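You operate a simulated robot arm through the tools that you are given. There is no shell and no other tool. Be economical: measure what you need, move in short steps, check, and stop when the job is done.

You run a simulated two-armed robot. Do the job below in one go: nothing can be reset, and whatever is moved stays where it is left.

## Task
Carry the long board with both arms and set it on the top of the side table.

The check looks at the end state, three seconds after you hand in, the way a careful person would. Anything else that was tipped, shoved, dropped, spilled or broken makes it a failure.

## Robot
Two 7-joint arms with two-finger grippers on one trunk, on a base that drives. Base frame: it is fixed to the floor where the robot stands at the start and does not move with it; the origin is under the middle of the robot, x ahead of it, y to its left, z up. Readings come in cm, degrees, newtons and seconds.
The left shoulder is at the start at [7.3, 21.6, 114.3], the right one opposite. With the tool pointing down near the work surface each hand reaches from about 30 to 82 cm from the robot's upright axis, wherever it stands, measured 20 degrees to its own side. Places, roughly: top of the side table [-90, 260, 80]. Payload 3.18 kg a hand.
Tool frame (each hand has its own): the origin (TCP) lies between the finger pads and is the grasp point; the fingertips stand 3 cm ahead of it; z points along the fingers, y is the line along which they close. The gripper opens to 14.4 cm. The gripper's body begins 10.3 cm behind the TCP.
Orientation is that of the tool frame in the base frame, as a unit quaternion [x, y, z, w]. With the fingers straight down and closing along the base's y, the tool's x points along the base's -x, its y along +y and its z along -z.

## Interface
- The arms move only by the tool nudge_tool. It takes "left_deltas", "right_deltas" or both (then of equal length, played together; a hand with none holds still); each is a list of rows, each an object of numbers (a shift or turn left out is 0, a gripper value left out holds the last): "dx", "dy", "dz": the shift along the base's x, y, z in units of 50 mm (1.0 is 50 mm); "wx", "wy", "wz": the turn, a rotation vector about the base's x, y, z in units of 8 degrees (1.0 is 8 degrees); "jaw": the gripper command, from -1 (fully open) to 1 (shut), values between in proportion. In form: [{"dx": .., "dy": .., "dz": .., "wx": .., "wy": .., "wz": .., "jaw": ..}, ...]. A call has 1 to 10 rows; each row shifts and turns the commanded pose from where the row before left it. A call with a number of a shift or a turn outside -1 to 1 is refused whole. Rows are played at 5 a second. More than 5 cm and 8.6 degrees between two rows, or a gripper value outside its range, and nothing of the call is played. A pose out of reach is approached as far as the arm can. The call stops where the force on the tool passes 40 N (or 10 N more than at its start, if that is more) or the arm is blocked; 0.2 s more then pass. The fingers move at their own pace and stop on an object; they squeeze with about 21 N. The grip force told is the motor's: it shows also when the fingers shut on nothing. Time passes only in rows, and 0.2 s behind the last, so rows that do not move let the fingers close. It gives the time, the measured TCP pose, the force on the tool (base axes), the opening and the grip force at its end, in the units of the frame above (readings bear some noise), with the torque about the TCP (base axes, N m) and any sound that the robot's microphone picked up.
- Cameras (640 x 400 px; columns grow to the right, rows downward): "scene" is now at [16.4, -2.61, 133.94]; the picture's right is [-0.29, -0.96, 0.00], its down [-0.47, 0.14, -0.87] and it looks along [0.83, -0.25, -0.49] (base axes); focal length 281 px, centre (320, 200). "left" rides on the left gripper at [7.6, -1.6, -14.3] in its tool frame; the picture's right is [0.21, 0.98, 0.00], its down [-0.84, 0.18, -0.51] and it looks along [-0.50, 0.11, 0.86] (tool axes); focal length 218 px, centre (320, 200). "right" rides on the right gripper at [7.6, 1.6, -14.3] in its tool frame; the picture's right is [-0.21, 0.98, 0.00], its down [-0.84, -0.18, -0.51] and it looks along [-0.50, -0.11, 0.86] (tool axes); focal length 218 px, centre (320, 200). There is no depth. A picture from a camera that has moved, and an enlarged one, comes with that camera's place and axes in the base frame and with its lens.
- grab_frame(camera): a new picture of that camera. No time passes.
- raise_lower(by): slides the trunk up (or, below 0, down) by that many cm; the arms and the scene camera ride with it, the base frame stays. It gives what a move gives, with no picture.
- roll_base(legs): drives the robot by 1 to 6 legs, each [ahead, left, turn to the left] in cm, cm and degrees, along the robot's own axes; the way and the turn of a leg run together, so that a leg with both is an arc; at most 150 cm and 180 degrees a leg. The arms and the cameras ride along, it lands a little off, and it stops where it bumps. It gives what a move gives.
- turn_head(pan, tilt): turns the head with the scene camera to pan (to the left, within 80 degrees either way) and tilt (down, from -29 to 69), counted from straight ahead of the robot. It gives what a move gives.
- enlarge(camera, box): a new picture of the part [left, top, right, bottom] of that camera's present view, enlarged. No time passes.
- hand_in(): hands the job in; it is judged then, once.

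Go step by step. Nothing tells you exact positions but the pictures and the camera data: compare them with the known pose of the tool, close in by small moves and look again before you grip or let go. The budget is 120 turns and 88 pictures, counting those below and the enlarged ones. Unless the task says otherwise, let go and move clear before handing in, and close with one line.

The tools are called after "Request:" by a JSON object that holds its "name" and its "arguments". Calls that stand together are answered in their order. nudge_tool: Moves the arms, as the interface text tells. Its arguments: {"type":"object","properties":{"left_deltas":{"type":"array"},"right_deltas":{"type":"array"}},"required":[]} The other tools are called the same way: raise_lower (by) slides the trunk up or down; roll_base (legs) drives the base; turn_head (pan, tilt) turns the head that bears the scene camera; grab_frame (camera) takes a picture; enlarge (camera, box) takes an enlarged picture of a part of a camera's view; hand_in () hands the job in.

At the start:

```text
time_s: 0.0
left_tool_pos: [48.84, 8.44, 113.56]
left_tcp_rot: [-0.001, 1.0, 0.0, 0.0]
left_ft_force: [0.6, 0.7, -0.4]
left_torque: [0.03, 0.02, 0.01]
left_width: 14.38
left_grasp_force: 0.0
right_tool_pos: [27.73, -19.97, 121.76]
right_tcp_rot: [-0.001, 1.0, -0.001, 0.0]
right_ft_force: [0.8, -0.4, 0.1]
right_torque: [0.02, 0.01, -0.03]
right_width: 14.4
right_grasp_force: 0.1
trunk travel left (down, up): [-22.5, 14.4]
robot x, y, heading: [-0.38, -0.27, 0.1]
head pan, tilt: [-17.0, 29.3]
```

scene: 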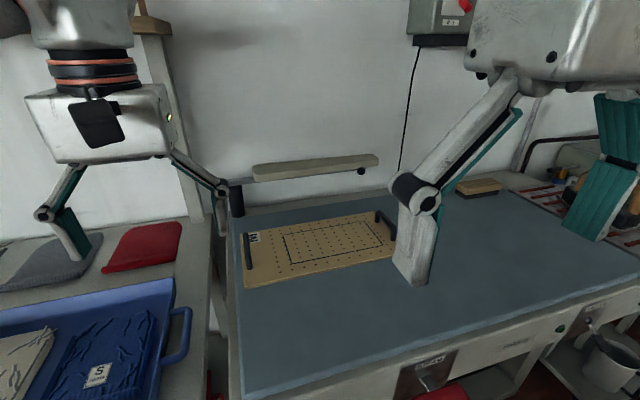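
right: 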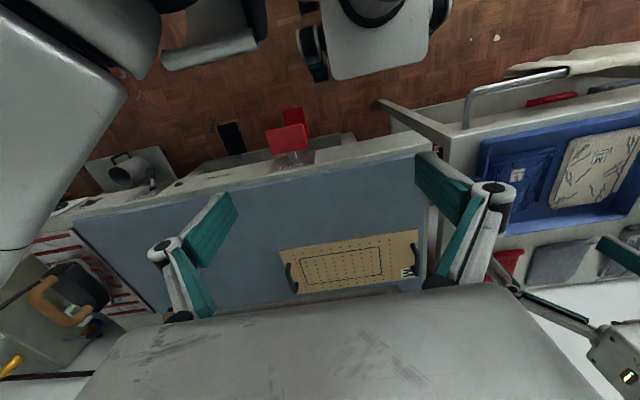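
left: 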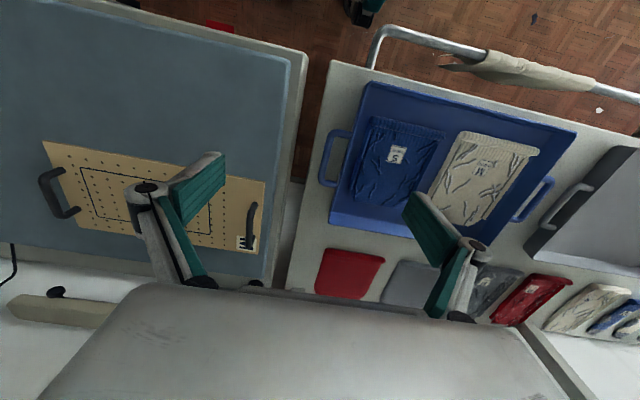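

I see a perforated board with two handles on a grey-blue table ahead of the robot. I'll look closer at it and then towards the side table behind and to the left.

Request:
{"name": "turn_head", "arguments": {"pan": 0, "tilt": 40}}

Request:
{"name": "grab_frame", "arguments": {"camera": "scene"}}

Request:
{"name": "turn_head", "arguments": {"pan": 80, "tilt": 20}}

Request:
{"name": "grab_frame", "arguments": {"camera": "scene"}}

```text
time_s: 0.8
left_tool_pos: [48.88, 8.5, 113.54]
left_tcp_rot: [0.0, 1.0, 0.0, 0.0]
left_ft_force: [-0.3, 0.5, 0.2]
left_torque: [0.01, 0.0, 0.01]
left_width: 14.42
left_grasp_force: 0.1
right_tool_pos: [27.81, -20.04, 121.87]
right_tcp_rot: [0.0, 1.0, -0.001, 0.0]
right_ft_force: [0.9, 0.1, -0.1]
right_torque: [0.0, 0.02, 0.01]
right_width: 14.4
right_grasp_force: 0.1
trunk travel left (down, up): [-22.5, 14.4]
robot x, y, heading: [-0.41, -0.16, 0.0]
head pan, tilt: [0.0, 40.0]
```

```text
84 pictures are left
camera scene: at [16.22, 0.03, 132.3], right [0.0, -1.0, 0.0], down [-0.64, 0.0, -0.77], along [0.77, 0.0, -0.64], focal length 281 px, centre (320, 200)
```

scene: 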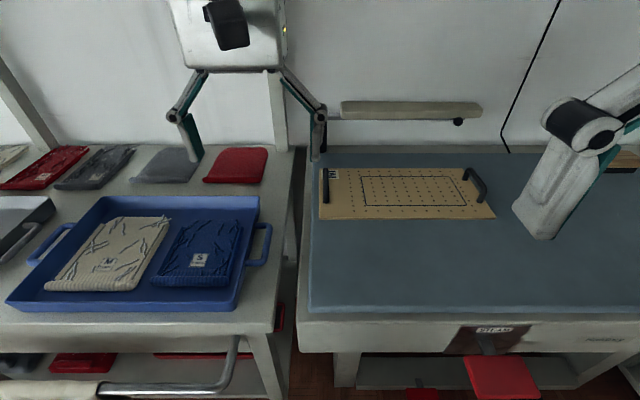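

```text
time_s: 2.3
left_tool_pos: [48.83, 8.51, 113.55]
left_tcp_rot: [0.0, 1.0, -0.001, 0.001]
left_ft_force: [-0.1, -0.3, 0.1]
left_torque: [-0.02, 0.03, 0.04]
left_width: 14.4
left_grasp_force: 0.0
right_tool_pos: [27.79, -19.89, 121.77]
right_tcp_rot: [0.0, 1.0, 0.0, 0.0]
right_ft_force: [0.5, 0.4, 0.2]
right_torque: [0.02, -0.01, -0.02]
right_width: 14.41
right_grasp_force: 0.1
trunk travel left (down, up): [-22.5, 14.4]
robot x, y, heading: [0.16, -0.23, -0.1]
head pan, tilt: [80.0, 20.0]
```

```text
83 pictures are left
camera scene: at [9.35, 9.21, 135.44], right [0.98, -0.17, 0.0], down [-0.06, -0.34, -0.94], along [0.16, 0.93, -0.34], focal length 281 px, centre (320, 200)
```

scene: 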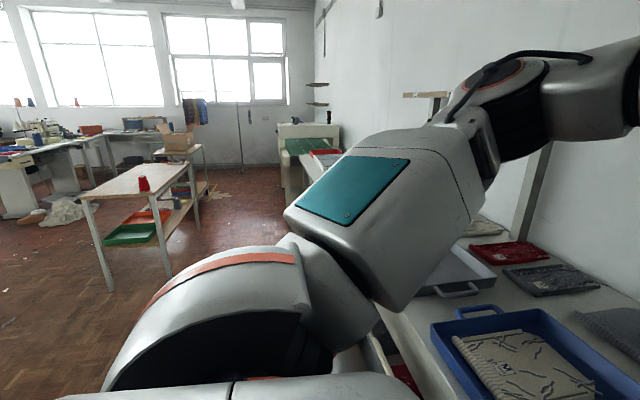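

The board (about 38 x 20 cm) lies at roughly x 61–80, y −38–0, z ≈ 90, with a handle at each short end. The wooden table with a red cone in the back left is the side table; I'll look closer at both.

Request:
{"name": "enlarge", "arguments": {"camera": "scene", "box": [0, 80, 320, 280]}}

Request:
{"name": "turn_head", "arguments": {"pan": -10, "tilt": 35}}

Request:
{"name": "enlarge", "arguments": {"camera": "scene", "box": [200, 120, 460, 280]}}

Request:
{"name": "turn_head", "arguments": {"pan": -80, "tilt": 35}}

Request:
{"name": "grab_frame", "arguments": {"camera": "scene"}}

```text
2.00 times, centred on (160, 180) of scene
camera zoom: at [9.35, 9.21, 135.44], right [0.98, -0.17, 0.0], down [-0.06, -0.34, -0.94], along [0.16, 0.93, -0.34], focal length 563 px, centre (640, 240)
```

zoom: 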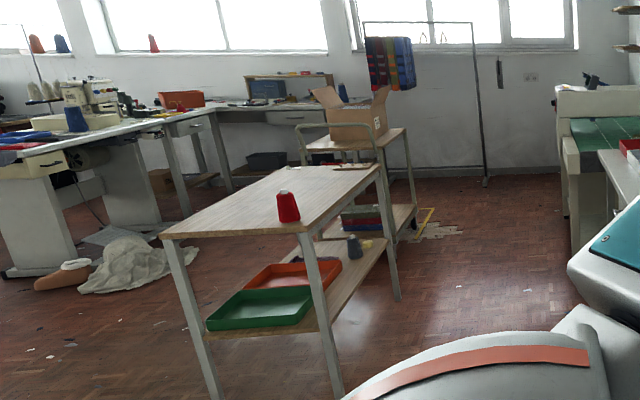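

```text
time_s: 4.0
left_tool_pos: [48.76, 8.52, 113.51]
left_tcp_rot: [-0.001, 1.0, -0.001, -0.001]
left_ft_force: [-0.2, -1.2, -0.9]
left_torque: [0.02, -0.02, 0.0]
left_width: 14.39
left_grasp_force: 0.2
right_tool_pos: [27.65, -20.06, 121.87]
right_tcp_rot: [0.0, 1.0, -0.001, 0.0]
right_ft_force: [0.7, -0.2, 0.7]
right_torque: [-0.06, 0.01, 0.03]
right_width: 14.4
right_grasp_force: 0.2
trunk travel left (down, up): [-22.5, 14.4]
robot x, y, heading: [-0.05, 0.31, 0.2]
head pan, tilt: [-10.0, 35.0]
```

```text
2.46 times, centred on (330, 200) of scene
camera zoom: at [16.39, -1.48, 133.05], right [-0.17, -0.98, 0.0], down [-0.56, 0.1, -0.82], along [0.81, -0.14, -0.57], focal length 693 px, centre (295, 200)
```

zoom: 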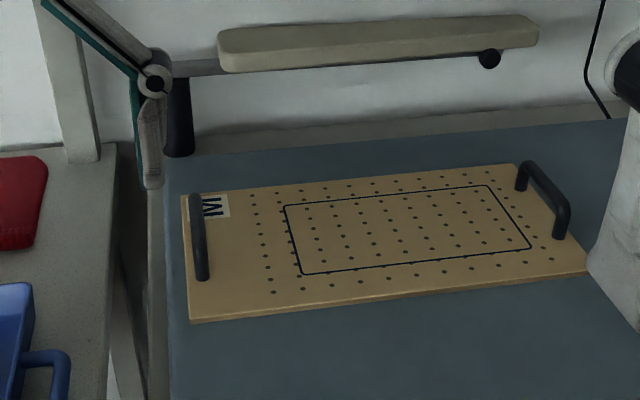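

```text
time_s: 5.4
left_tool_pos: [48.69, 8.46, 113.53]
left_tcp_rot: [-0.001, 1.0, -0.001, 0.0]
left_ft_force: [-0.6, 0.3, 0.3]
left_torque: [0.02, 0.0, 0.02]
left_width: 14.4
left_grasp_force: 0.0
right_tool_pos: [27.74, -20.23, 121.8]
right_tcp_rot: [0.0, 1.0, 0.0, 0.0]
right_ft_force: [0.4, -0.7, 0.0]
right_torque: [0.01, 0.01, 0.02]
right_width: 14.4
right_grasp_force: 0.2
trunk travel left (down, up): [-22.5, 14.4]
robot x, y, heading: [-0.2, 0.06, 0.2]
head pan, tilt: [-80.0, 35.0]
```

```text
80 pictures are left
camera scene: at [9.26, -8.63, 133.05], right [-0.98, -0.17, 0.0], down [-0.1, 0.56, -0.82], along [0.14, -0.81, -0.57], focal length 281 px, centre (320, 200)
```

scene: 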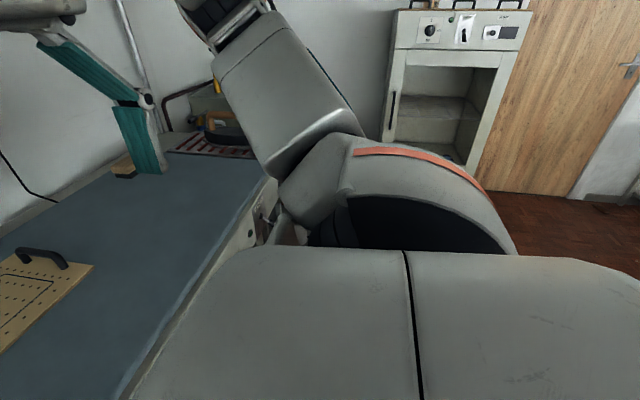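

The handles run along x, at about (69.6, −1.4) and (69.6, −36.5) with their bars at z ≈ 94. I'll slide the base right so the board is centred, then look again.

Request:
{"name": "roll_base", "arguments": {"legs": [[0, -19, 0]]}}

Request:
{"name": "turn_head", "arguments": {"pan": 0, "tilt": 40}}

Request:
{"name": "grab_frame", "arguments": {"camera": "scene"}}

Request:
{"name": "grab_frame", "arguments": {"camera": "left"}}

Request:
{"name": "grab_frame", "arguments": {"camera": "right"}}

```text
time_s: 7.7
left_tool_pos: [48.78, -10.61, 113.57]
left_tcp_rot: [-0.001, 1.0, 0.0, 0.0]
left_ft_force: [-0.4, 0.2, -0.3]
left_torque: [0.04, 0.03, 0.0]
left_width: 14.39
left_grasp_force: 0.0
right_tool_pos: [27.75, -39.12, 121.82]
right_tcp_rot: [0.0, 1.0, 0.0, 0.0]
right_ft_force: [0.9, 0.1, 0.2]
right_torque: [0.03, -0.01, -0.01]
right_width: 14.41
right_grasp_force: 0.0
trunk travel left (down, up): [-22.5, 14.4]
robot x, y, heading: [0.11, -18.83, 0.2]
head pan, tilt: [-80.0, 35.0]
```

```text
time_s: 9.2
left_tool_pos: [48.79, -10.49, 113.54]
left_tcp_rot: [-0.001, 1.0, -0.001, 0.001]
left_ft_force: [-0.7, 0.2, 0.3]
left_torque: [-0.03, 0.0, 0.0]
left_width: 14.42
left_grasp_force: 0.1
right_tool_pos: [27.77, -39.0, 121.83]
right_tcp_rot: [-0.001, 1.0, 0.001, 0.0]
right_ft_force: [0.2, 1.0, 0.7]
right_torque: [-0.01, -0.04, 0.0]
right_width: 14.39
right_grasp_force: 0.0
trunk travel left (down, up): [-22.5, 14.4]
robot x, y, heading: [-0.25, -19.16, 0.1]
head pan, tilt: [0.0, 40.0]
```

```text
79 pictures are left
camera scene: at [16.22, -18.93, 132.3], right [0.0, -1.0, 0.0], down [-0.64, 0.0, -0.77], along [0.77, 0.0, -0.64], focal length 281 px, centre (320, 200)
```

scene: 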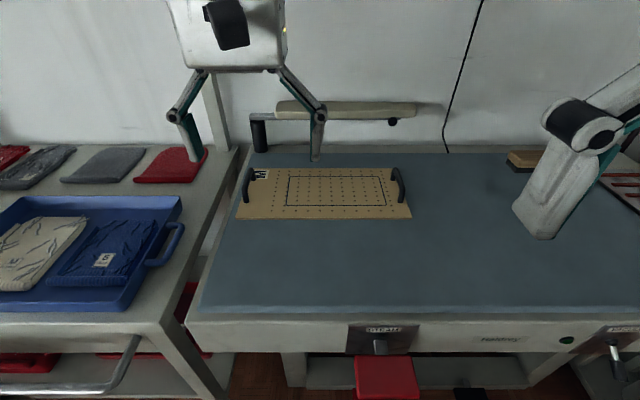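

```text
78 pictures are left
camera left: at [41.21, -12.04, 127.84], right [-0.21, 0.98, 0.0], down [0.84, 0.18, 0.51], along [0.5, 0.11, -0.86], focal length 218 px, centre (320, 200)
```

left: 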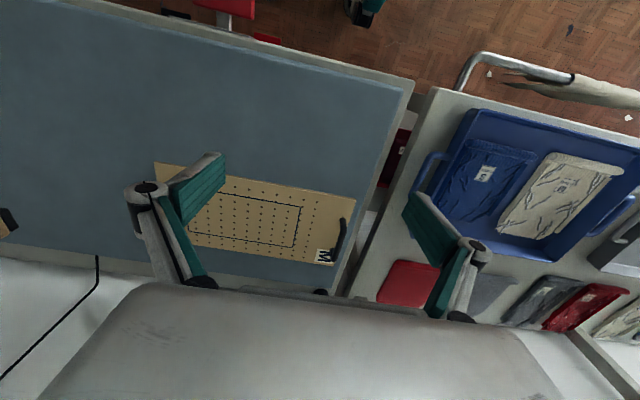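

```text
77 pictures are left
camera right: at [20.14, -37.49, 136.11], right [0.21, 0.98, 0.0], down [0.84, -0.18, 0.51], along [0.5, -0.11, -0.86], focal length 218 px, centre (320, 200)
```

right: 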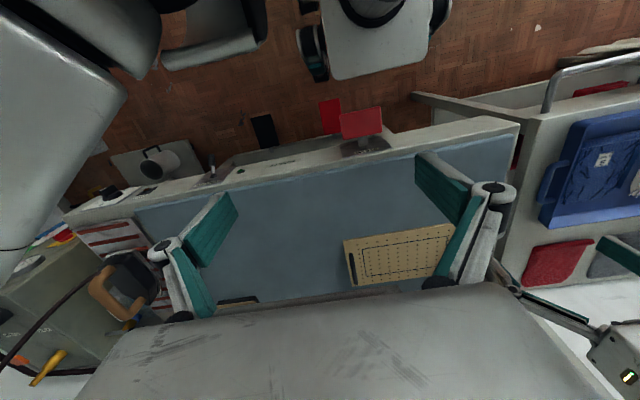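

The board is now centred ahead of the robot. I'll bring both hands above the handles, staying about 11 cm over the bars.

Request:
{"name": "nudge_tool", "arguments": {"left_deltas": [{"dx": 0.416, "dy": 0.182, "dz": -0.17}, {"dx": 0.416, "dy": 0.182, "dz": -0.17}, {"dx": 0.416, "dy": 0.182, "dz": -0.17}, {"dx": 0.416, "dy": 0.182, "dz": -0.17}, {"dx": 0.416, "dy": 0.182, "dz": -0.17}, {"dx": 0.416, "dy": 0.182, "dz": -0.17}, {"dx": 0.416, "dy": 0.182, "dz": -0.17}, {"dx": 0.416, "dy": 0.182, "dz": -0.17}, {"dx": 0.416, "dy": 0.182, "dz": -0.17}, {"dx": 0.416, "dy": 0.182, "dz": -0.17}], "right_deltas": [{"dx": 0.838, "dy": 0.05, "dz": -0.336}, {"dx": 0.838, "dy": 0.05, "dz": -0.336}, {"dx": 0.838, "dy": 0.05, "dz": -0.336}, {"dx": 0.838, "dy": 0.05, "dz": -0.336}, {"dx": 0.838, "dy": 0.05, "dz": -0.336}, {"dx": 0.838, "dy": 0.05, "dz": -0.336}, {"dx": 0.838, "dy": 0.05, "dz": -0.336}, {"dx": 0.838, "dy": 0.05, "dz": -0.336}, {"dx": 0.838, "dy": 0.05, "dz": -0.336}, {"dx": 0.838, "dy": 0.05, "dz": -0.336}]}}

Request:
{"name": "grab_frame", "arguments": {"camera": "left"}}

Request:
{"name": "grab_frame", "arguments": {"camera": "right"}}

Request:
{"name": "grab_frame", "arguments": {"camera": "scene"}}

```text
time_s: 11.4
left_tool_pos: [66.48, -2.5, 105.36]
left_tcp_rot: [-0.003, 1.0, 0.0, 0.002]
left_ft_force: [0.1, -1.1, -0.7]
left_torque: [-0.02, 0.0, 0.03]
left_width: 14.4
left_grasp_force: 0.1
left hand out of reach, approached as far as the arm can: row 9, 10
right_tool_pos: [64.39, -37.01, 107.21]
right_tcp_rot: [-0.001, 1.0, 0.0, 0.0]
right_ft_force: [0.5, 0.0, 0.2]
right_torque: [0.0, 0.0, 0.0]
right_width: 14.4
right_grasp_force: 0.1
right hand out of reach, approached as far as the arm can: row 9, 10
trunk travel left (down, up): [-22.5, 14.4]
robot x, y, heading: [-0.0, -18.98, 0.0]
head pan, tilt: [0.0, 40.0]
```

```text
76 pictures are left
camera left: at [58.95, -3.99, 119.63], right [-0.21, 0.98, 0.0], down [0.84, 0.18, 0.51], along [0.5, 0.11, -0.86], focal length 218 px, centre (320, 200)
```

left: 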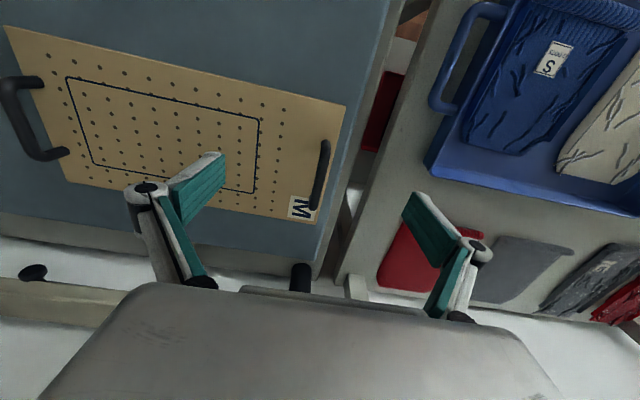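

```text
75 pictures are left
camera right: at [56.76, -35.41, 121.49], right [0.21, 0.98, 0.0], down [0.84, -0.18, 0.51], along [0.5, -0.11, -0.86], focal length 218 px, centre (320, 200)
```

right: 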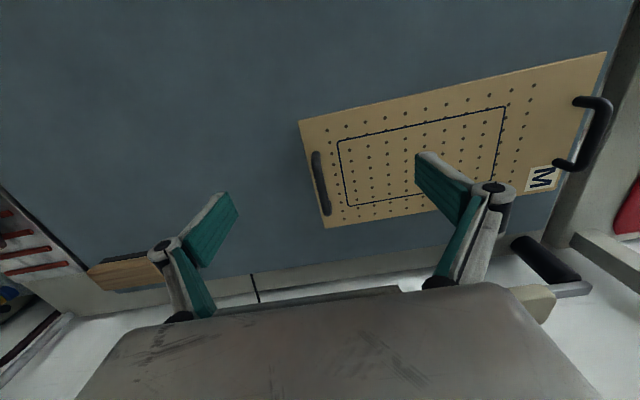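

```text
74 pictures are left
camera scene: at [16.17, -18.93, 132.32], right [0.0, -1.0, 0.0], down [-0.64, 0.0, -0.77], along [0.77, 0.0, -0.64], focal length 281 px, centre (320, 200)
```

scene: 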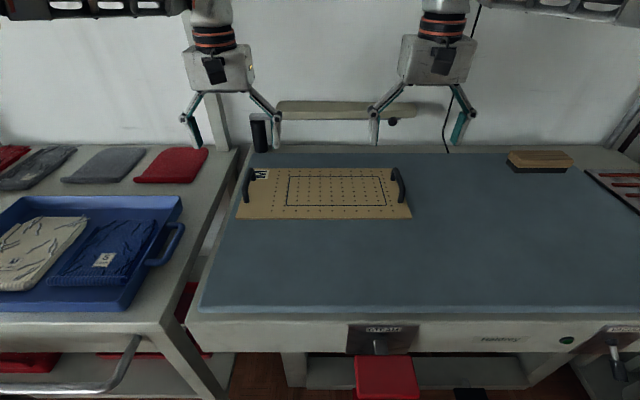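

Both hands are over the board but at full reach at this height; going lower should free reach. I'll descend a few cm and see where they land.

Request:
{"name": "nudge_tool", "arguments": {"left_deltas": [{"dz": -0.5}, {"dz": -0.3}], "right_deltas": [{"dz": -0.5}, {"dz": -0.5}]}}

```text
time_s: 12.0
left_tool_pos: [66.49, -2.44, 101.32]
left_tcp_rot: [0.0, 1.0, -0.001, 0.0]
left_ft_force: [0.8, 0.4, -0.7]
left_torque: [-0.02, -0.02, 0.0]
left_width: 14.38
left_grasp_force: 0.0
right_tool_pos: [64.33, -36.91, 102.12]
right_tcp_rot: [0.001, 1.0, 0.0, 0.0]
right_ft_force: [0.1, 0.0, 0.3]
right_torque: [-0.03, -0.01, 0.04]
right_width: 14.4
right_grasp_force: 0.2
trunk travel left (down, up): [-22.5, 14.4]
robot x, y, heading: [0.2, -18.88, 0.2]
head pan, tilt: [0.0, 40.0]
```

The commands restart from the measured pose, so I now push forward at this height to the handle centre (x ≈ 70).

Request:
{"name": "nudge_tool", "arguments": {"left_deltas": [{"dx": 0.35, "dy": 0.05}, {"dx": 0.35, "dy": 0.05}], "right_deltas": [{"dx": 0.57, "dy": -0.03}, {"dx": 0.57, "dy": -0.03}]}}

Request:
{"name": "grab_frame", "arguments": {"camera": "left"}}

Request:
{"name": "grab_frame", "arguments": {"camera": "right"}}

Request:
{"name": "enlarge", "arguments": {"camera": "scene", "box": [170, 80, 490, 240]}}

```text
time_s: 12.6
left_tool_pos: [68.16, -2.29, 101.37]
left_tcp_rot: [-0.001, 1.0, -0.002, 0.001]
left_ft_force: [-0.7, -0.1, 0.0]
left_torque: [-0.02, -0.05, -0.04]
left_width: 14.43
left_grasp_force: 0.1
left hand out of reach, approached as far as the arm can: row 2
right_tool_pos: [67.17, -37.01, 102.23]
right_tcp_rot: [0.0, 1.0, 0.0, 0.001]
right_ft_force: [-0.4, 0.1, 0.8]
right_torque: [-0.01, -0.02, -0.02]
right_width: 14.39
right_grasp_force: 0.1
right hand out of reach, approached as far as the arm can: row 2
trunk travel left (down, up): [-22.5, 14.4]
robot x, y, heading: [0.01, -18.91, 0.2]
head pan, tilt: [0.0, 40.0]
```

```text
73 pictures are left
camera left: at [60.58, -3.81, 115.63], right [-0.21, 0.98, 0.0], down [0.84, 0.18, 0.51], along [0.5, 0.11, -0.86], focal length 218 px, centre (320, 200)
```

left: 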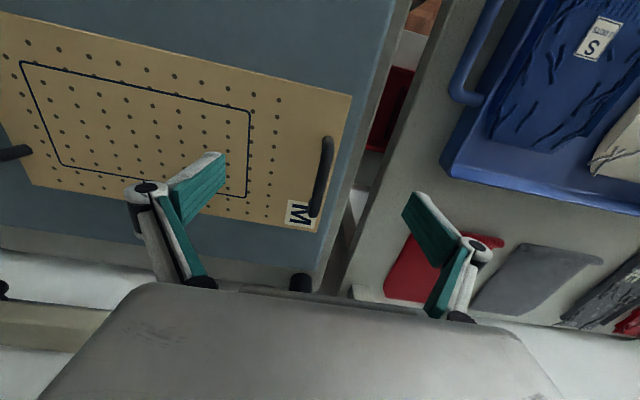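

```text
72 pictures are left
camera right: at [59.54, -35.44, 116.52], right [0.21, 0.98, 0.0], down [0.84, -0.18, 0.51], along [0.5, -0.11, -0.86], focal length 218 px, centre (320, 200)
```

right: 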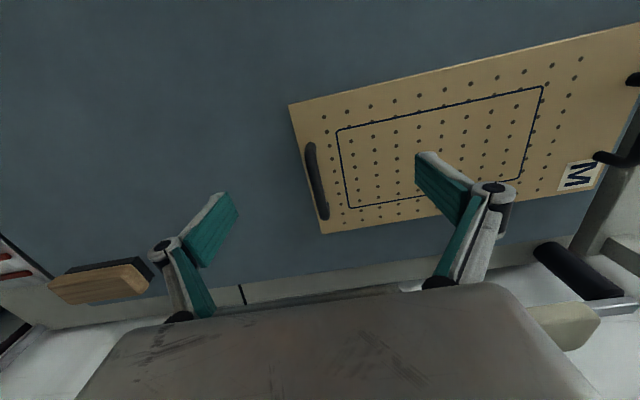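

```text
2.00 times, centred on (330, 160) of scene
camera zoom: at [16.09, -18.95, 132.33], right [0.0, -1.0, 0.0], down [-0.64, 0.0, -0.77], along [0.77, 0.0, -0.64], focal length 563 px, centre (300, 280)
```

zoom: 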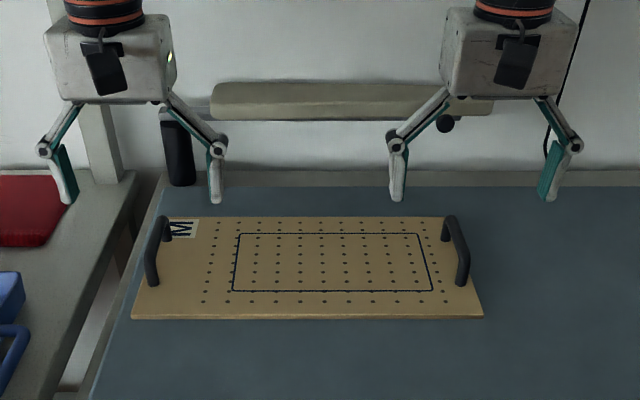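

Refining with all three cameras puts the bars nearer z ≈ 92, at (70.5, −1.5) and (70.5, −38). I'll descend to about z = 95 while moving forward.

Request:
{"name": "nudge_tool", "arguments": {"left_deltas": [{"dz": -0.7, "dy": 0.08}, {"dz": -0.58, "dy": 0.08}, {"dx": 0.2}, {"dx": 0.2}], "right_deltas": [{"dz": -0.8, "dy": -0.1}, {"dz": -0.64, "dy": -0.1}, {"dx": 0.3}, {"dx": 0.3}]}}

Request:
{"name": "enlarge", "arguments": {"camera": "scene", "box": [170, 80, 490, 240]}}

Request:
{"name": "grab_frame", "arguments": {"camera": "left"}}

Request:
{"name": "grab_frame", "arguments": {"camera": "right"}}

```text
time_s: 13.6
left_tool_pos: [70.25, -1.5, 94.81]
left_tcp_rot: [-0.001, 1.0, -0.001, 0.0]
left_ft_force: [-0.1, 0.0, 0.3]
left_torque: [0.0, 0.03, -0.03]
left_width: 14.38
left_grasp_force: 0.1
right_tool_pos: [69.56, -38.03, 94.8]
right_tcp_rot: [-0.001, 1.0, 0.0, 0.0]
right_ft_force: [0.6, -0.4, -0.4]
right_torque: [0.01, -0.01, 0.04]
right_width: 14.4
right_grasp_force: 0.0
right hand out of reach, approached as far as the arm can: row 4
trunk travel left (down, up): [-22.5, 14.4]
robot x, y, heading: [0.11, -19.06, -0.1]
head pan, tilt: [0.0, 40.0]
```

```text
2.00 times, centred on (330, 160) of scene
camera zoom: at [16.23, -18.96, 132.3], right [0.0, -1.0, 0.0], down [-0.64, 0.0, -0.77], along [0.77, 0.0, -0.64], focal length 563 px, centre (300, 280)
```

zoom: 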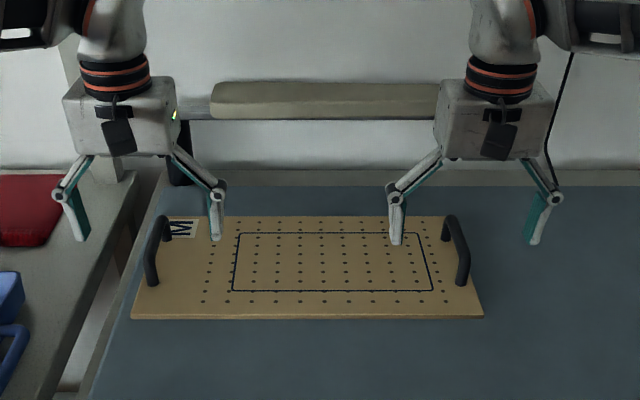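

```text
69 pictures are left
camera left: at [62.73, -2.97, 109.16], right [-0.21, 0.98, 0.0], down [0.84, 0.18, 0.51], along [0.5, 0.11, -0.86], focal length 218 px, centre (320, 200)
```

left: 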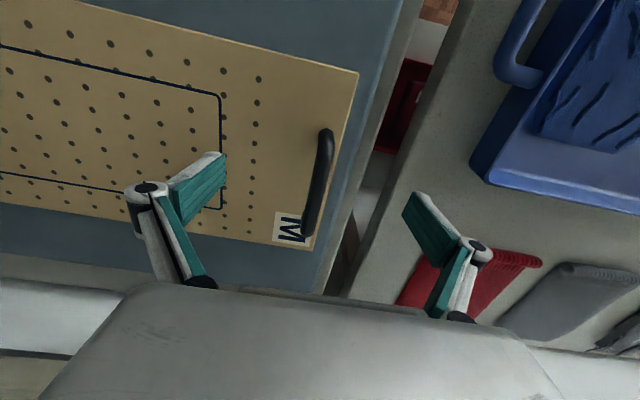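

```text
68 pictures are left
camera right: at [61.92, -36.45, 109.16], right [0.21, 0.98, 0.0], down [0.84, -0.18, 0.51], along [0.5, -0.11, -0.86], focal length 218 px, centre (320, 200)
```

right: 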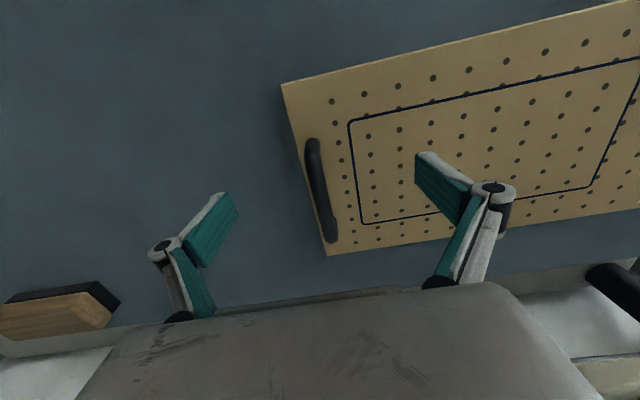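

The handles sit centred between both hands' fingers in the wrist views. I'll lower by about 2 cm and close in half-way to judge the height against the bars.

Request:
{"name": "nudge_tool", "arguments": {"left_deltas": [{"dz": -0.25}, {"dz": -0.2}, {"jaw": 0.2}, {}], "right_deltas": [{"dz": -0.25}, {"dz": -0.2}, {"dx": 0.14, "jaw": 0.2}, {}]}}

Request:
{"name": "enlarge", "arguments": {"camera": "scene", "box": [220, 140, 300, 190]}}

Request:
{"name": "enlarge", "arguments": {"camera": "scene", "box": [360, 140, 440, 190]}}

Request:
{"name": "grab_frame", "arguments": {"camera": "left"}}

Request:
{"name": "grab_frame", "arguments": {"camera": "right"}}

```text
time_s: 14.6
left_tool_pos: [70.24, -1.44, 92.65]
left_tcp_rot: [0.0, 1.0, -0.001, 0.0]
left_ft_force: [-0.8, -0.1, -0.1]
left_torque: [-0.03, -0.01, -0.04]
left_width: 5.75
left_grasp_force: 0.0
right_tool_pos: [70.18, -38.08, 92.76]
right_tcp_rot: [-0.001, 1.0, 0.001, 0.0]
right_ft_force: [0.6, 0.0, -0.4]
right_torque: [0.0, 0.01, -0.03]
right_width: 5.77
right_grasp_force: 0.2
trunk travel left (down, up): [-22.5, 14.4]
robot x, y, heading: [-0.16, -18.9, 0.2]
head pan, tilt: [0.0, 40.0]
```

```text
8.00 times, centred on (260, 165) of scene
camera zoom: at [16.21, -18.94, 132.3], right [0.0, -1.0, 0.0], down [-0.64, 0.0, -0.77], along [0.77, 0.0, -0.64], focal length 2252 px, centre (800, 480)
```

zoom: 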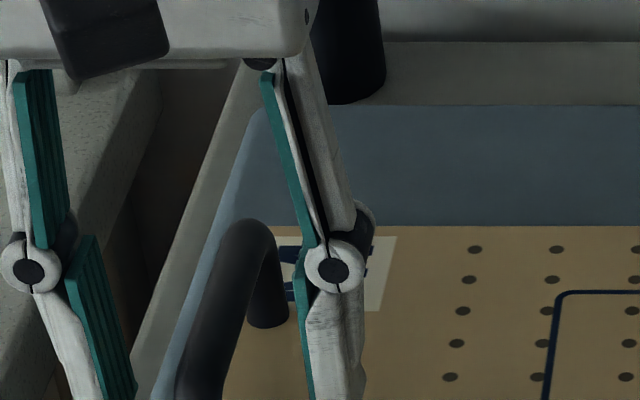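

```text
8.00 times, centred on (400, 165) of scene
camera zoom: at [16.21, -18.94, 132.3], right [0.0, -1.0, 0.0], down [-0.64, 0.0, -0.77], along [0.77, 0.0, -0.64], focal length 2252 px, centre (-320, 480)
```

zoom: 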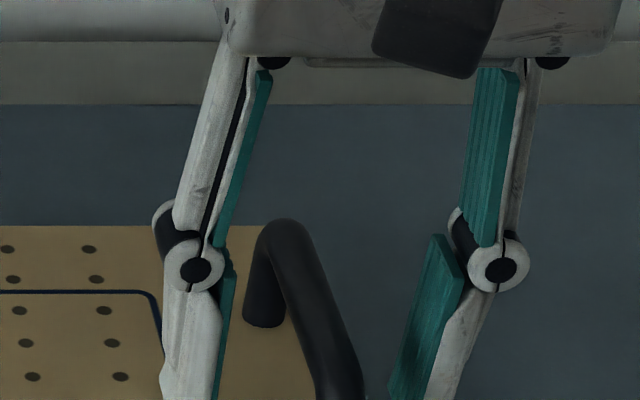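

```text
65 pictures are left
camera left: at [62.7, -2.97, 106.92], right [-0.21, 0.98, 0.0], down [0.84, 0.18, 0.51], along [0.5, 0.11, -0.86], focal length 218 px, centre (320, 200)
```

left: 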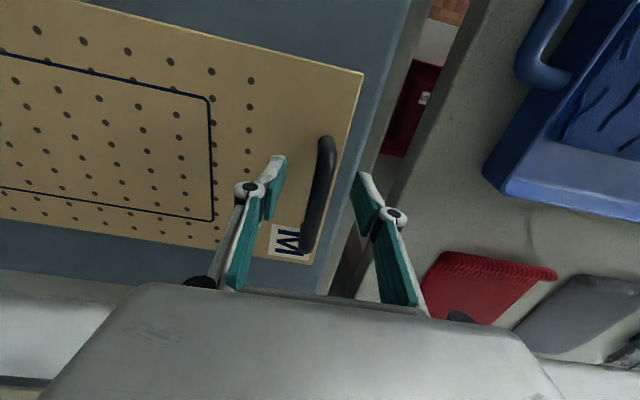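

```text
64 pictures are left
camera right: at [62.59, -36.42, 106.97], right [0.21, 0.98, 0.0], down [0.84, -0.18, 0.51], along [0.5, -0.11, -0.86], focal length 218 px, centre (320, 200)
```

right: 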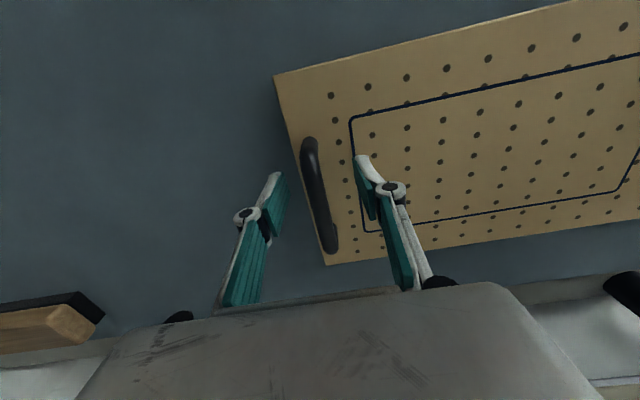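

Both bars are between the fingers. I'll check the tip height against the board before closing.

Request:
{"name": "enlarge", "arguments": {"camera": "scene", "box": [224, 160, 288, 210]}}

Request:
{"name": "enlarge", "arguments": {"camera": "scene", "box": [372, 160, 436, 210]}}

```text
8.00 times, centred on (256, 185) of scene
camera zoom: at [16.21, -18.94, 132.3], right [0.0, -1.0, 0.0], down [-0.64, 0.0, -0.77], along [0.77, 0.0, -0.64], focal length 2252 px, centre (832, 320)
```

zoom: 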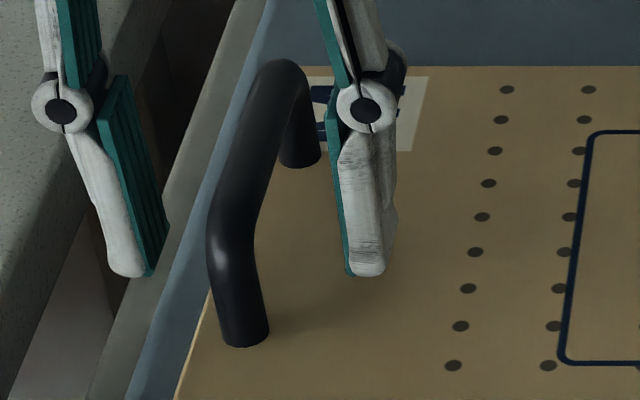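

```text
8.00 times, centred on (404, 185) of scene
camera zoom: at [16.21, -18.94, 132.3], right [0.0, -1.0, 0.0], down [-0.64, 0.0, -0.77], along [0.77, 0.0, -0.64], focal length 2252 px, centre (-352, 320)
```

zoom: 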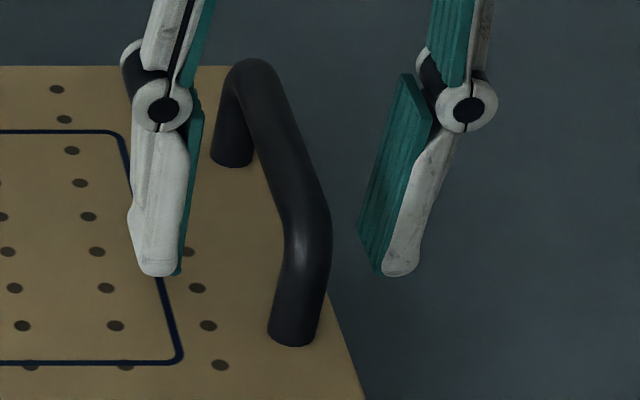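

Heights look right: the bars are at the pads, the tips just above the board. I'll centre 1 cm further in x and close both grippers.

Request:
{"name": "nudge_tool", "arguments": {"left_deltas": [{"dx": 0.18, "dy": 0.02}, {"jaw": 1}, {}, {}, {}], "right_deltas": [{"dx": 0.18, "dy": -0.04}, {"jaw": 1}, {}, {}, {}]}}

Request:
{"name": "grab_frame", "arguments": {"camera": "scene"}}

```text
time_s: 15.8
left_tool_pos: [70.31, -1.31, 92.63]
left_tcp_rot: [-0.002, 1.0, -0.001, 0.0]
left_ft_force: [-1.5, 13.4, 0.9]
left_torque: [0.01, 0.04, -0.13]
left_width: 1.25
left_grasp_force: 21.1
left hand out of reach, approached as far as the arm can: row 1
right_tool_pos: [70.23, -38.2, 92.62]
right_tcp_rot: [0.001, 1.0, 0.0, 0.0]
right_ft_force: [-0.1, -13.9, -0.1]
right_torque: [-0.09, -0.02, 0.09]
right_width: 1.29
right_grasp_force: 20.8
right hand out of reach, approached as far as the arm can: row 1
trunk travel left (down, up): [-22.5, 14.4]
robot x, y, heading: [0.14, -18.93, 0.0]
head pan, tilt: [0.0, 40.0]
```

```text
61 pictures are left
camera scene: at [16.21, -18.95, 132.3], right [0.0, -1.0, 0.0], down [-0.64, 0.0, -0.77], along [0.77, 0.0, -0.64], focal length 281 px, centre (320, 200)
```

scene: 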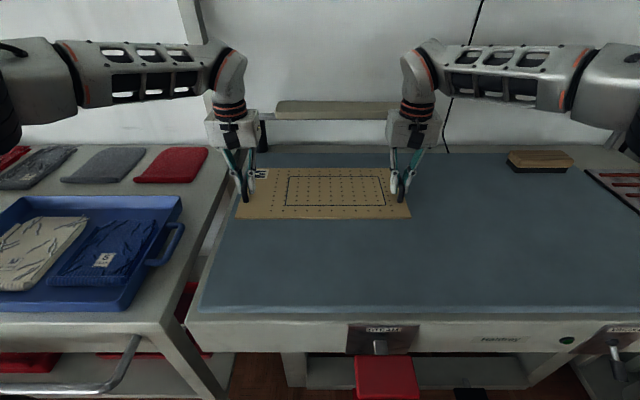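

Both bars are gripped, with a small sideways strain of 13 N; I'll relax that by spreading the hands 2 mm each.

Request:
{"name": "nudge_tool", "arguments": {"left_deltas": [{"dy": 0.04}, {}], "right_deltas": [{"dy": -0.04}, {}]}}

```text
time_s: 16.4
left_tool_pos: [70.32, -1.3, 92.67]
left_tcp_rot: [0.001, 1.0, 0.0, 0.0]
left_ft_force: [1.1, 5.0, 1.1]
left_torque: [0.0, -0.08, -0.02]
left_width: 1.24
left_grasp_force: 20.6
right_tool_pos: [70.19, -38.11, 92.64]
right_tcp_rot: [-0.001, 1.0, 0.0, 0.0]
right_ft_force: [-0.1, -7.7, -0.7]
right_torque: [0.01, -0.22, -0.01]
right_width: 1.26
right_grasp_force: 21.4
trunk travel left (down, up): [-22.5, 14.4]
robot x, y, heading: [-0.27, -18.72, -0.0]
head pan, tilt: [0.0, 40.0]
```

The strain has dropped. Now I lift by raising the trunk 3 cm as a test.

Request:
{"name": "raise_lower", "arguments": {"by": 3}}

Request:
{"name": "grab_frame", "arguments": {"camera": "scene"}}

```text
time_s: 17.2
left_tool_pos: [70.31, -1.26, 96.23]
left_tcp_rot: [-0.001, 1.0, 0.0, 0.005]
left_ft_force: [0.7, 0.8, -3.2]
left_torque: [-0.03, -0.37, -0.04]
left_width: 1.27
left_grasp_force: 20.9
right_tool_pos: [70.23, -37.95, 97.2]
right_tcp_rot: [0.002, 1.0, 0.0, 0.011]
right_ft_force: [0.4, -0.3, -3.4]
right_torque: [0.0, 0.52, 0.04]
right_width: 1.25
right_grasp_force: 20.8
trunk travel left (down, up): [-25.5, 11.4]
robot x, y, heading: [0.02, -18.24, 0.1]
head pan, tilt: [0.0, 40.0]
```

```text
60 pictures are left
camera scene: at [14.69, -18.91, 135.35], right [0.0, -1.0, 0.0], down [-0.64, 0.0, -0.76], along [0.76, 0.0, -0.64], focal length 281 px, centre (320, 200)
```

scene: 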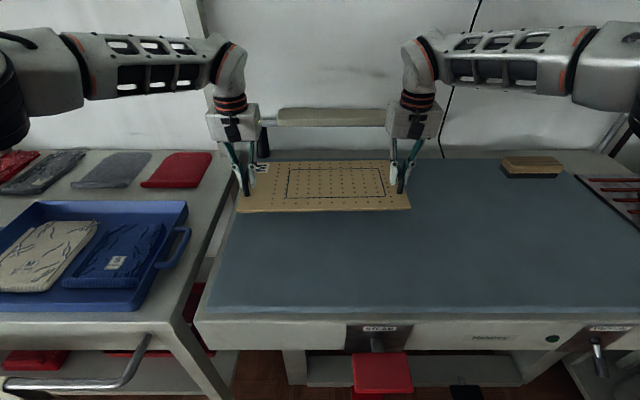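

The board is off the table, carried evenly at about 3.3 N each. Letting it settle, then lifting more.

Request:
{"name": "nudge_tool", "arguments": {"left_deltas": [{}, {}], "right_deltas": [{}, {}]}}

Request:
{"name": "enlarge", "arguments": {"camera": "scene", "box": [190, 80, 450, 240]}}

```text
time_s: 17.8
left_tool_pos: [70.35, -1.29, 96.47]
left_tcp_rot: [-0.001, 1.0, 0.0, 0.007]
left_ft_force: [0.0, -1.0, -2.6]
left_torque: [-0.01, -0.04, -0.05]
left_width: 1.26
left_grasp_force: 20.9
right_tool_pos: [70.2, -38.0, 97.3]
right_tcp_rot: [0.0, 1.0, 0.0, 0.013]
right_ft_force: [0.7, 1.5, -2.4]
right_torque: [0.01, 0.15, 0.07]
right_width: 1.26
right_grasp_force: 20.5
trunk travel left (down, up): [-25.5, 11.4]
robot x, y, heading: [-0.17, -19.11, 0.1]
head pan, tilt: [0.0, 40.0]
```

```text
2.46 times, centred on (320, 160) of scene
camera zoom: at [14.53, -18.93, 135.39], right [0.0, -1.0, 0.0], down [-0.64, 0.0, -0.77], along [0.77, 0.0, -0.64], focal length 693 px, centre (320, 298)
```

zoom: 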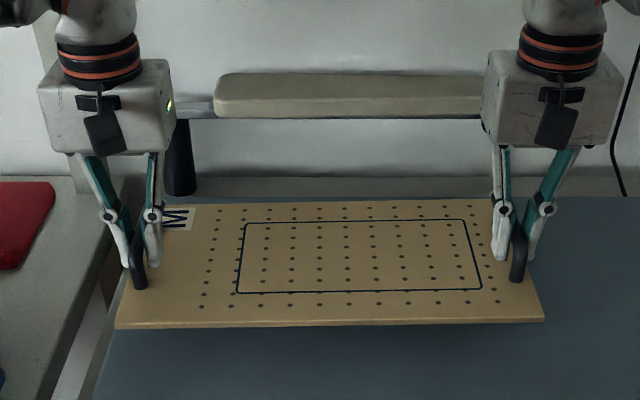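

The board is level within 1 cm, with the right end slightly high. I'll draw both hands back together 15 cm, raise them, and level the board.

Request:
{"name": "nudge_tool", "arguments": {"left_deltas": [{"dx": -0.4, "dz": 0.1}, {"dx": -0.5, "dz": 0.2}, {"dx": -0.5, "dz": 0.2}, {"dx": -0.5, "dz": 0.2}, {"dx": -0.5, "dz": 0.2}, {"dx": -0.5, "dz": 0.2}, {}], "right_deltas": [{"dx": -0.4, "dz": 0}, {"dx": -0.5, "dz": 0.15}, {"dx": -0.5, "dz": 0.18}, {"dx": -0.5, "dz": 0.2}, {"dx": -0.5, "dz": 0.2}, {"dx": -0.5, "dz": 0.2}, {}]}}

Request:
{"name": "grab_frame", "arguments": {"camera": "scene"}}

```text
time_s: 19.4
left_tool_pos: [55.86, -1.21, 101.89]
left_tcp_rot: [-0.002, 1.0, -0.001, 0.007]
left_ft_force: [0.2, -6.6, -2.8]
left_torque: [-0.04, 0.07, -0.12]
left_width: 1.26
left_grasp_force: 21.1
right_tool_pos: [55.75, -38.07, 101.9]
right_tcp_rot: [0.0, 1.0, 0.0, 0.012]
right_ft_force: [0.2, 6.6, -2.7]
right_torque: [-0.02, 0.04, 0.06]
right_width: 1.24
right_grasp_force: 20.7
trunk travel left (down, up): [-25.5, 11.4]
robot x, y, heading: [-0.05, -18.69, 0.0]
head pan, tilt: [0.0, 40.0]
```

```text
58 pictures are left
camera scene: at [14.62, -18.93, 135.37], right [0.0, -1.0, 0.0], down [-0.64, 0.0, -0.77], along [0.77, 0.0, -0.64], focal length 281 px, centre (320, 200)
```

scene: 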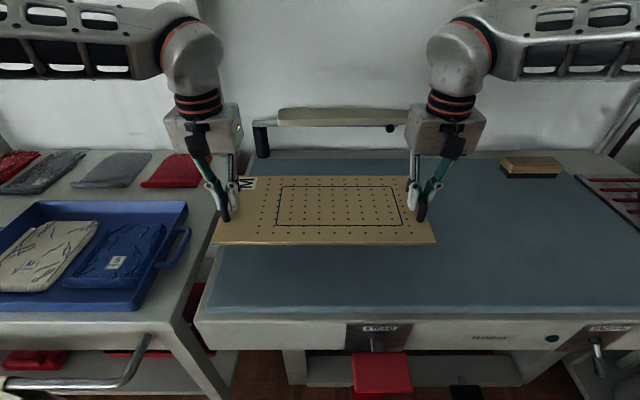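

The board is level and carried well. I'll draw it in a bit more and raise it, then back off slightly to look at the way.

Request:
{"name": "nudge_tool", "arguments": {"left_deltas": [{"dx": -0.4, "dz": 0.3, "dy": -0.02}, {"dx": -0.4, "dz": 0.3}, {"dx": -0.4, "dz": 0.3}, {"dx": -0.4, "dz": 0.3}, {}], "right_deltas": [{"dx": -0.4, "dz": 0.3}, {"dx": -0.4, "dz": 0.3}, {"dx": -0.4, "dz": 0.3}, {"dx": -0.4, "dz": 0.3}, {}]}}

Request:
{"name": "roll_base", "arguments": {"legs": [[-15, 0, 0]]}}

Request:
{"name": "turn_head", "arguments": {"pan": 80, "tilt": 35}}

Request:
{"name": "grab_frame", "arguments": {"camera": "scene"}}

```text
time_s: 20.6
left_tool_pos: [47.87, -1.25, 107.92]
left_tcp_rot: [-0.003, 1.0, -0.001, 0.007]
left_ft_force: [-0.4, 2.4, -3.2]
left_torque: [0.06, 0.21, -0.16]
left_width: 1.24
left_grasp_force: 21.1
right_tool_pos: [47.65, -38.15, 107.93]
right_tcp_rot: [0.002, 1.0, 0.0, 0.013]
right_ft_force: [0.8, -2.5, -2.1]
right_torque: [0.0, -0.07, 0.04]
right_width: 1.26
right_grasp_force: 21.4
trunk travel left (down, up): [-25.5, 11.4]
robot x, y, heading: [0.07, -19.09, -0.2]
head pan, tilt: [0.0, 40.0]
```

```text
time_s: 21.9
left_tool_pos: [32.61, -1.42, 108.03]
left_tcp_rot: [-0.003, 1.0, 0.0, 0.008]
left_ft_force: [0.1, 10.3, -2.1]
left_torque: [0.0, -0.08, -0.16]
left_width: 1.23
left_grasp_force: 20.9
right_tool_pos: [32.55, -38.11, 108.0]
right_tcp_rot: [0.001, 1.0, 0.0, 0.013]
right_ft_force: [0.1, -9.5, -3.7]
right_torque: [-0.03, 0.09, 0.05]
right_width: 1.24
right_grasp_force: 21.0
trunk travel left (down, up): [-25.5, 11.4]
robot x, y, heading: [-14.78, -19.03, -0.2]
head pan, tilt: [0.0, 40.0]
```

```text
time_s: 23.5
left_tool_pos: [32.68, -1.27, 107.89]
left_tcp_rot: [-0.003, 1.0, 0.0, 0.007]
left_ft_force: [-0.4, 0.8, -3.0]
left_torque: [0.0, -0.05, -0.13]
left_width: 1.26
left_grasp_force: 21.0
right_tool_pos: [32.76, -38.1, 107.9]
right_tcp_rot: [0.0, 1.0, 0.0, 0.013]
right_ft_force: [-0.1, -1.7, -2.4]
right_torque: [-0.02, 0.12, 0.03]
right_width: 1.23
right_grasp_force: 20.6
trunk travel left (down, up): [-25.5, 11.4]
robot x, y, heading: [-15.06, -19.32, 0.1]
head pan, tilt: [80.0, 35.0]
```

```text
57 pictures are left
camera scene: at [-7.44, -10.25, 136.15], right [0.98, -0.17, 0.0], down [-0.1, -0.56, -0.82], along [0.14, 0.81, -0.57], focal length 281 px, centre (320, 200)
```

scene: 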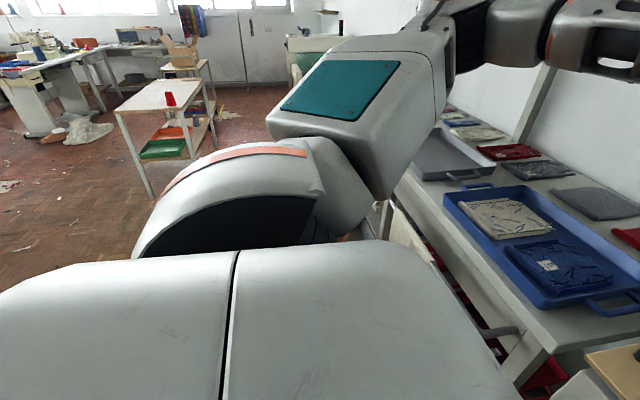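

The floor toward the side table looks clear. I'll turn left 60° in place, with the board well above everything, and look again.

Request:
{"name": "roll_base", "arguments": {"legs": [[0, 0, 60]]}}

Request:
{"name": "turn_head", "arguments": {"pan": 30, "tilt": 25}}

Request:
{"name": "grab_frame", "arguments": {"camera": "scene"}}

```text
time_s: 26.5
left_tool_pos: [-6.9, 31.33, 107.88]
left_tcp_rot: [-0.505, 0.863, 0.003, 0.007]
left_ft_force: [-2.3, 0.9, -2.7]
left_torque: [-0.04, 0.06, -0.15]
left_width: 1.23
left_grasp_force: 21.6
right_tool_pos: [25.13, 13.14, 107.96]
right_tcp_rot: [-0.503, 0.864, 0.007, 0.011]
right_ft_force: [2.7, -2.1, -2.1]
right_torque: [0.0, 0.0, 0.06]
right_width: 1.26
right_grasp_force: 21.0
trunk travel left (down, up): [-25.5, 11.4]
robot x, y, heading: [-14.93, -18.96, 60.5]
head pan, tilt: [80.0, 35.0]
```

```text
time_s: 27.7
left_tool_pos: [-6.72, 31.18, 107.95]
left_tcp_rot: [-0.506, 0.863, 0.003, 0.007]
left_ft_force: [-0.3, -0.8, -3.1]
left_torque: [-0.01, -0.01, -0.17]
left_width: 1.25
left_grasp_force: 20.7
right_tool_pos: [25.28, 13.08, 107.86]
right_tcp_rot: [-0.502, 0.865, 0.007, 0.011]
right_ft_force: [0.2, -0.1, -3.1]
right_torque: [-0.11, 0.05, 0.04]
right_width: 1.27
right_grasp_force: 20.9
trunk travel left (down, up): [-25.5, 11.4]
robot x, y, heading: [-14.99, -18.86, 60.5]
head pan, tilt: [30.0, 25.0]
```

```text
56 pictures are left
camera scene: at [-12.07, -4.52, 137.72], right [1.0, 0.01, 0.0], down [0.0, -0.42, -0.91], along [-0.01, 0.91, -0.42], focal length 281 px, centre (320, 200)
```

scene: 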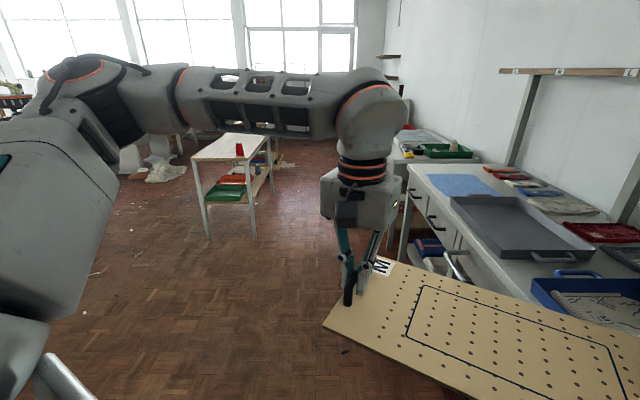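

The way is clear: the side table spans about x −115…−70, y 207…312, its top perhaps nearer z ≈ 73, with a red cone at its near-right corner. I'll face +y and drive partway.

Request:
{"name": "roll_base", "arguments": {"legs": [[0, 0, 29.5], [120, 15, 0]]}}

Request:
{"name": "turn_head", "arguments": {"pan": 35, "tilt": 25}}

Request:
{"name": "grab_frame", "arguments": {"camera": "scene"}}

```text
time_s: 35.3
left_tool_pos: [-46.4, 148.89, 107.99]
left_tcp_rot: [-0.706, 0.708, 0.004, 0.005]
left_ft_force: [-0.7, -0.1, -1.6]
left_torque: [-0.06, 0.03, -0.12]
left_width: 1.22
left_grasp_force: 21.2
right_tool_pos: [-9.49, 148.58, 107.76]
right_tcp_rot: [-0.703, 0.711, 0.009, 0.009]
right_ft_force: [0.4, -0.5, -3.1]
right_torque: [-0.1, -0.02, 0.02]
right_width: 1.29
right_grasp_force: 20.6
trunk travel left (down, up): [-25.5, 11.4]
robot x, y, heading: [-29.66, 101.34, 89.7]
head pan, tilt: [30.0, 25.0]
```

```text
time_s: 35.9
left_tool_pos: [-46.39, 148.88, 107.85]
left_tcp_rot: [-0.705, 0.709, 0.005, 0.005]
left_ft_force: [0.0, 0.5, -3.0]
left_torque: [-0.09, 0.01, -0.17]
left_width: 1.25
left_grasp_force: 20.6
right_tool_pos: [-9.65, 148.6, 107.91]
right_tcp_rot: [-0.703, 0.711, 0.01, 0.009]
right_ft_force: [-0.6, 0.8, -3.0]
right_torque: [0.03, 0.0, 0.06]
right_width: 1.23
right_grasp_force: 20.6
trunk travel left (down, up): [-25.5, 11.4]
robot x, y, heading: [-29.05, 100.88, 89.7]
head pan, tilt: [35.0, 25.0]
```

```text
55 pictures are left
camera scene: at [-34.34, 114.61, 137.73], right [0.82, 0.57, 0.0], down [0.24, -0.35, -0.91], along [-0.51, 0.75, -0.42], focal length 281 px, centre (320, 200)
```

scene: 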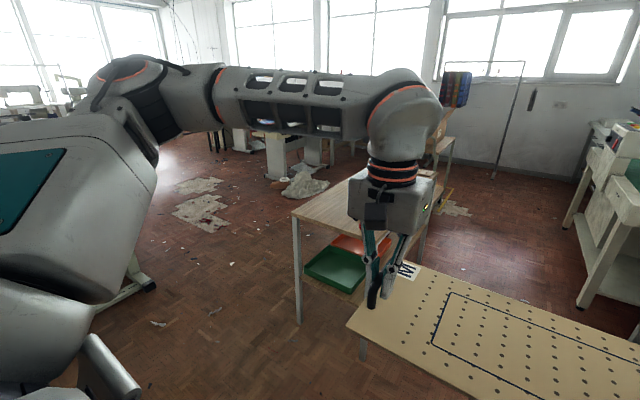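

The table top comes out at z ≈ 73 with the near-left corner at (−116, 210). I'll drive to y ≈ 181, turn to face the table side, and look before strafing.

Request:
{"name": "roll_base", "arguments": {"legs": [[80, 0, 0], [0, 0, 90]]}}

Request:
{"name": "turn_head", "arguments": {"pan": -30, "tilt": 35}}

Request:
{"name": "grab_frame", "arguments": {"camera": "scene"}}

```text
time_s: 44.0
left_tool_pos: [-76.8, 164.35, 107.91]
left_tcp_rot: [1.0, -0.001, -0.007, -0.001]
left_ft_force: [0.7, 0.6, -2.6]
left_torque: [0.02, -0.06, -0.16]
left_width: 1.24
left_grasp_force: 20.9
right_tool_pos: [-76.35, 200.99, 107.84]
right_tcp_rot: [1.0, -0.004, -0.012, -0.001]
right_ft_force: [-0.3, 0.0, -3.2]
right_torque: [0.01, -0.03, 0.05]
right_width: 1.29
right_grasp_force: 21.0
trunk travel left (down, up): [-25.5, 11.4]
robot x, y, heading: [-29.26, 181.37, 179.7]
head pan, tilt: [35.0, 25.0]
```

```text
time_s: 45.4
left_tool_pos: [-76.84, 164.24, 107.94]
left_tcp_rot: [1.0, -0.002, -0.007, -0.001]
left_ft_force: [-0.2, 1.6, -2.1]
left_torque: [-0.01, 0.07, -0.14]
left_width: 1.23
left_grasp_force: 21.4
right_tool_pos: [-76.29, 201.11, 108.01]
right_tcp_rot: [1.0, -0.005, -0.013, 0.0]
right_ft_force: [-0.6, 0.1, -2.6]
right_torque: [-0.03, -0.12, 0.03]
right_width: 1.27
right_grasp_force: 20.7
trunk travel left (down, up): [-25.5, 11.4]
robot x, y, heading: [-28.84, 181.68, 179.6]
head pan, tilt: [-30.0, 35.0]
```

```text
54 pictures are left
camera scene: at [-42.44, 186.06, 136.15], right [0.51, 0.86, 0.0], down [0.49, -0.29, -0.82], along [-0.71, 0.41, -0.57], focal length 281 px, centre (320, 200)
```

scene: 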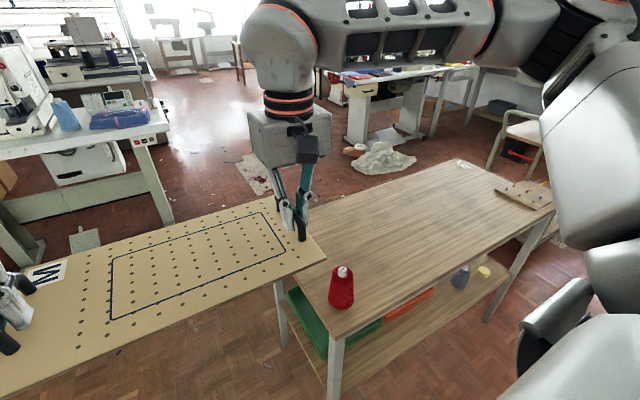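

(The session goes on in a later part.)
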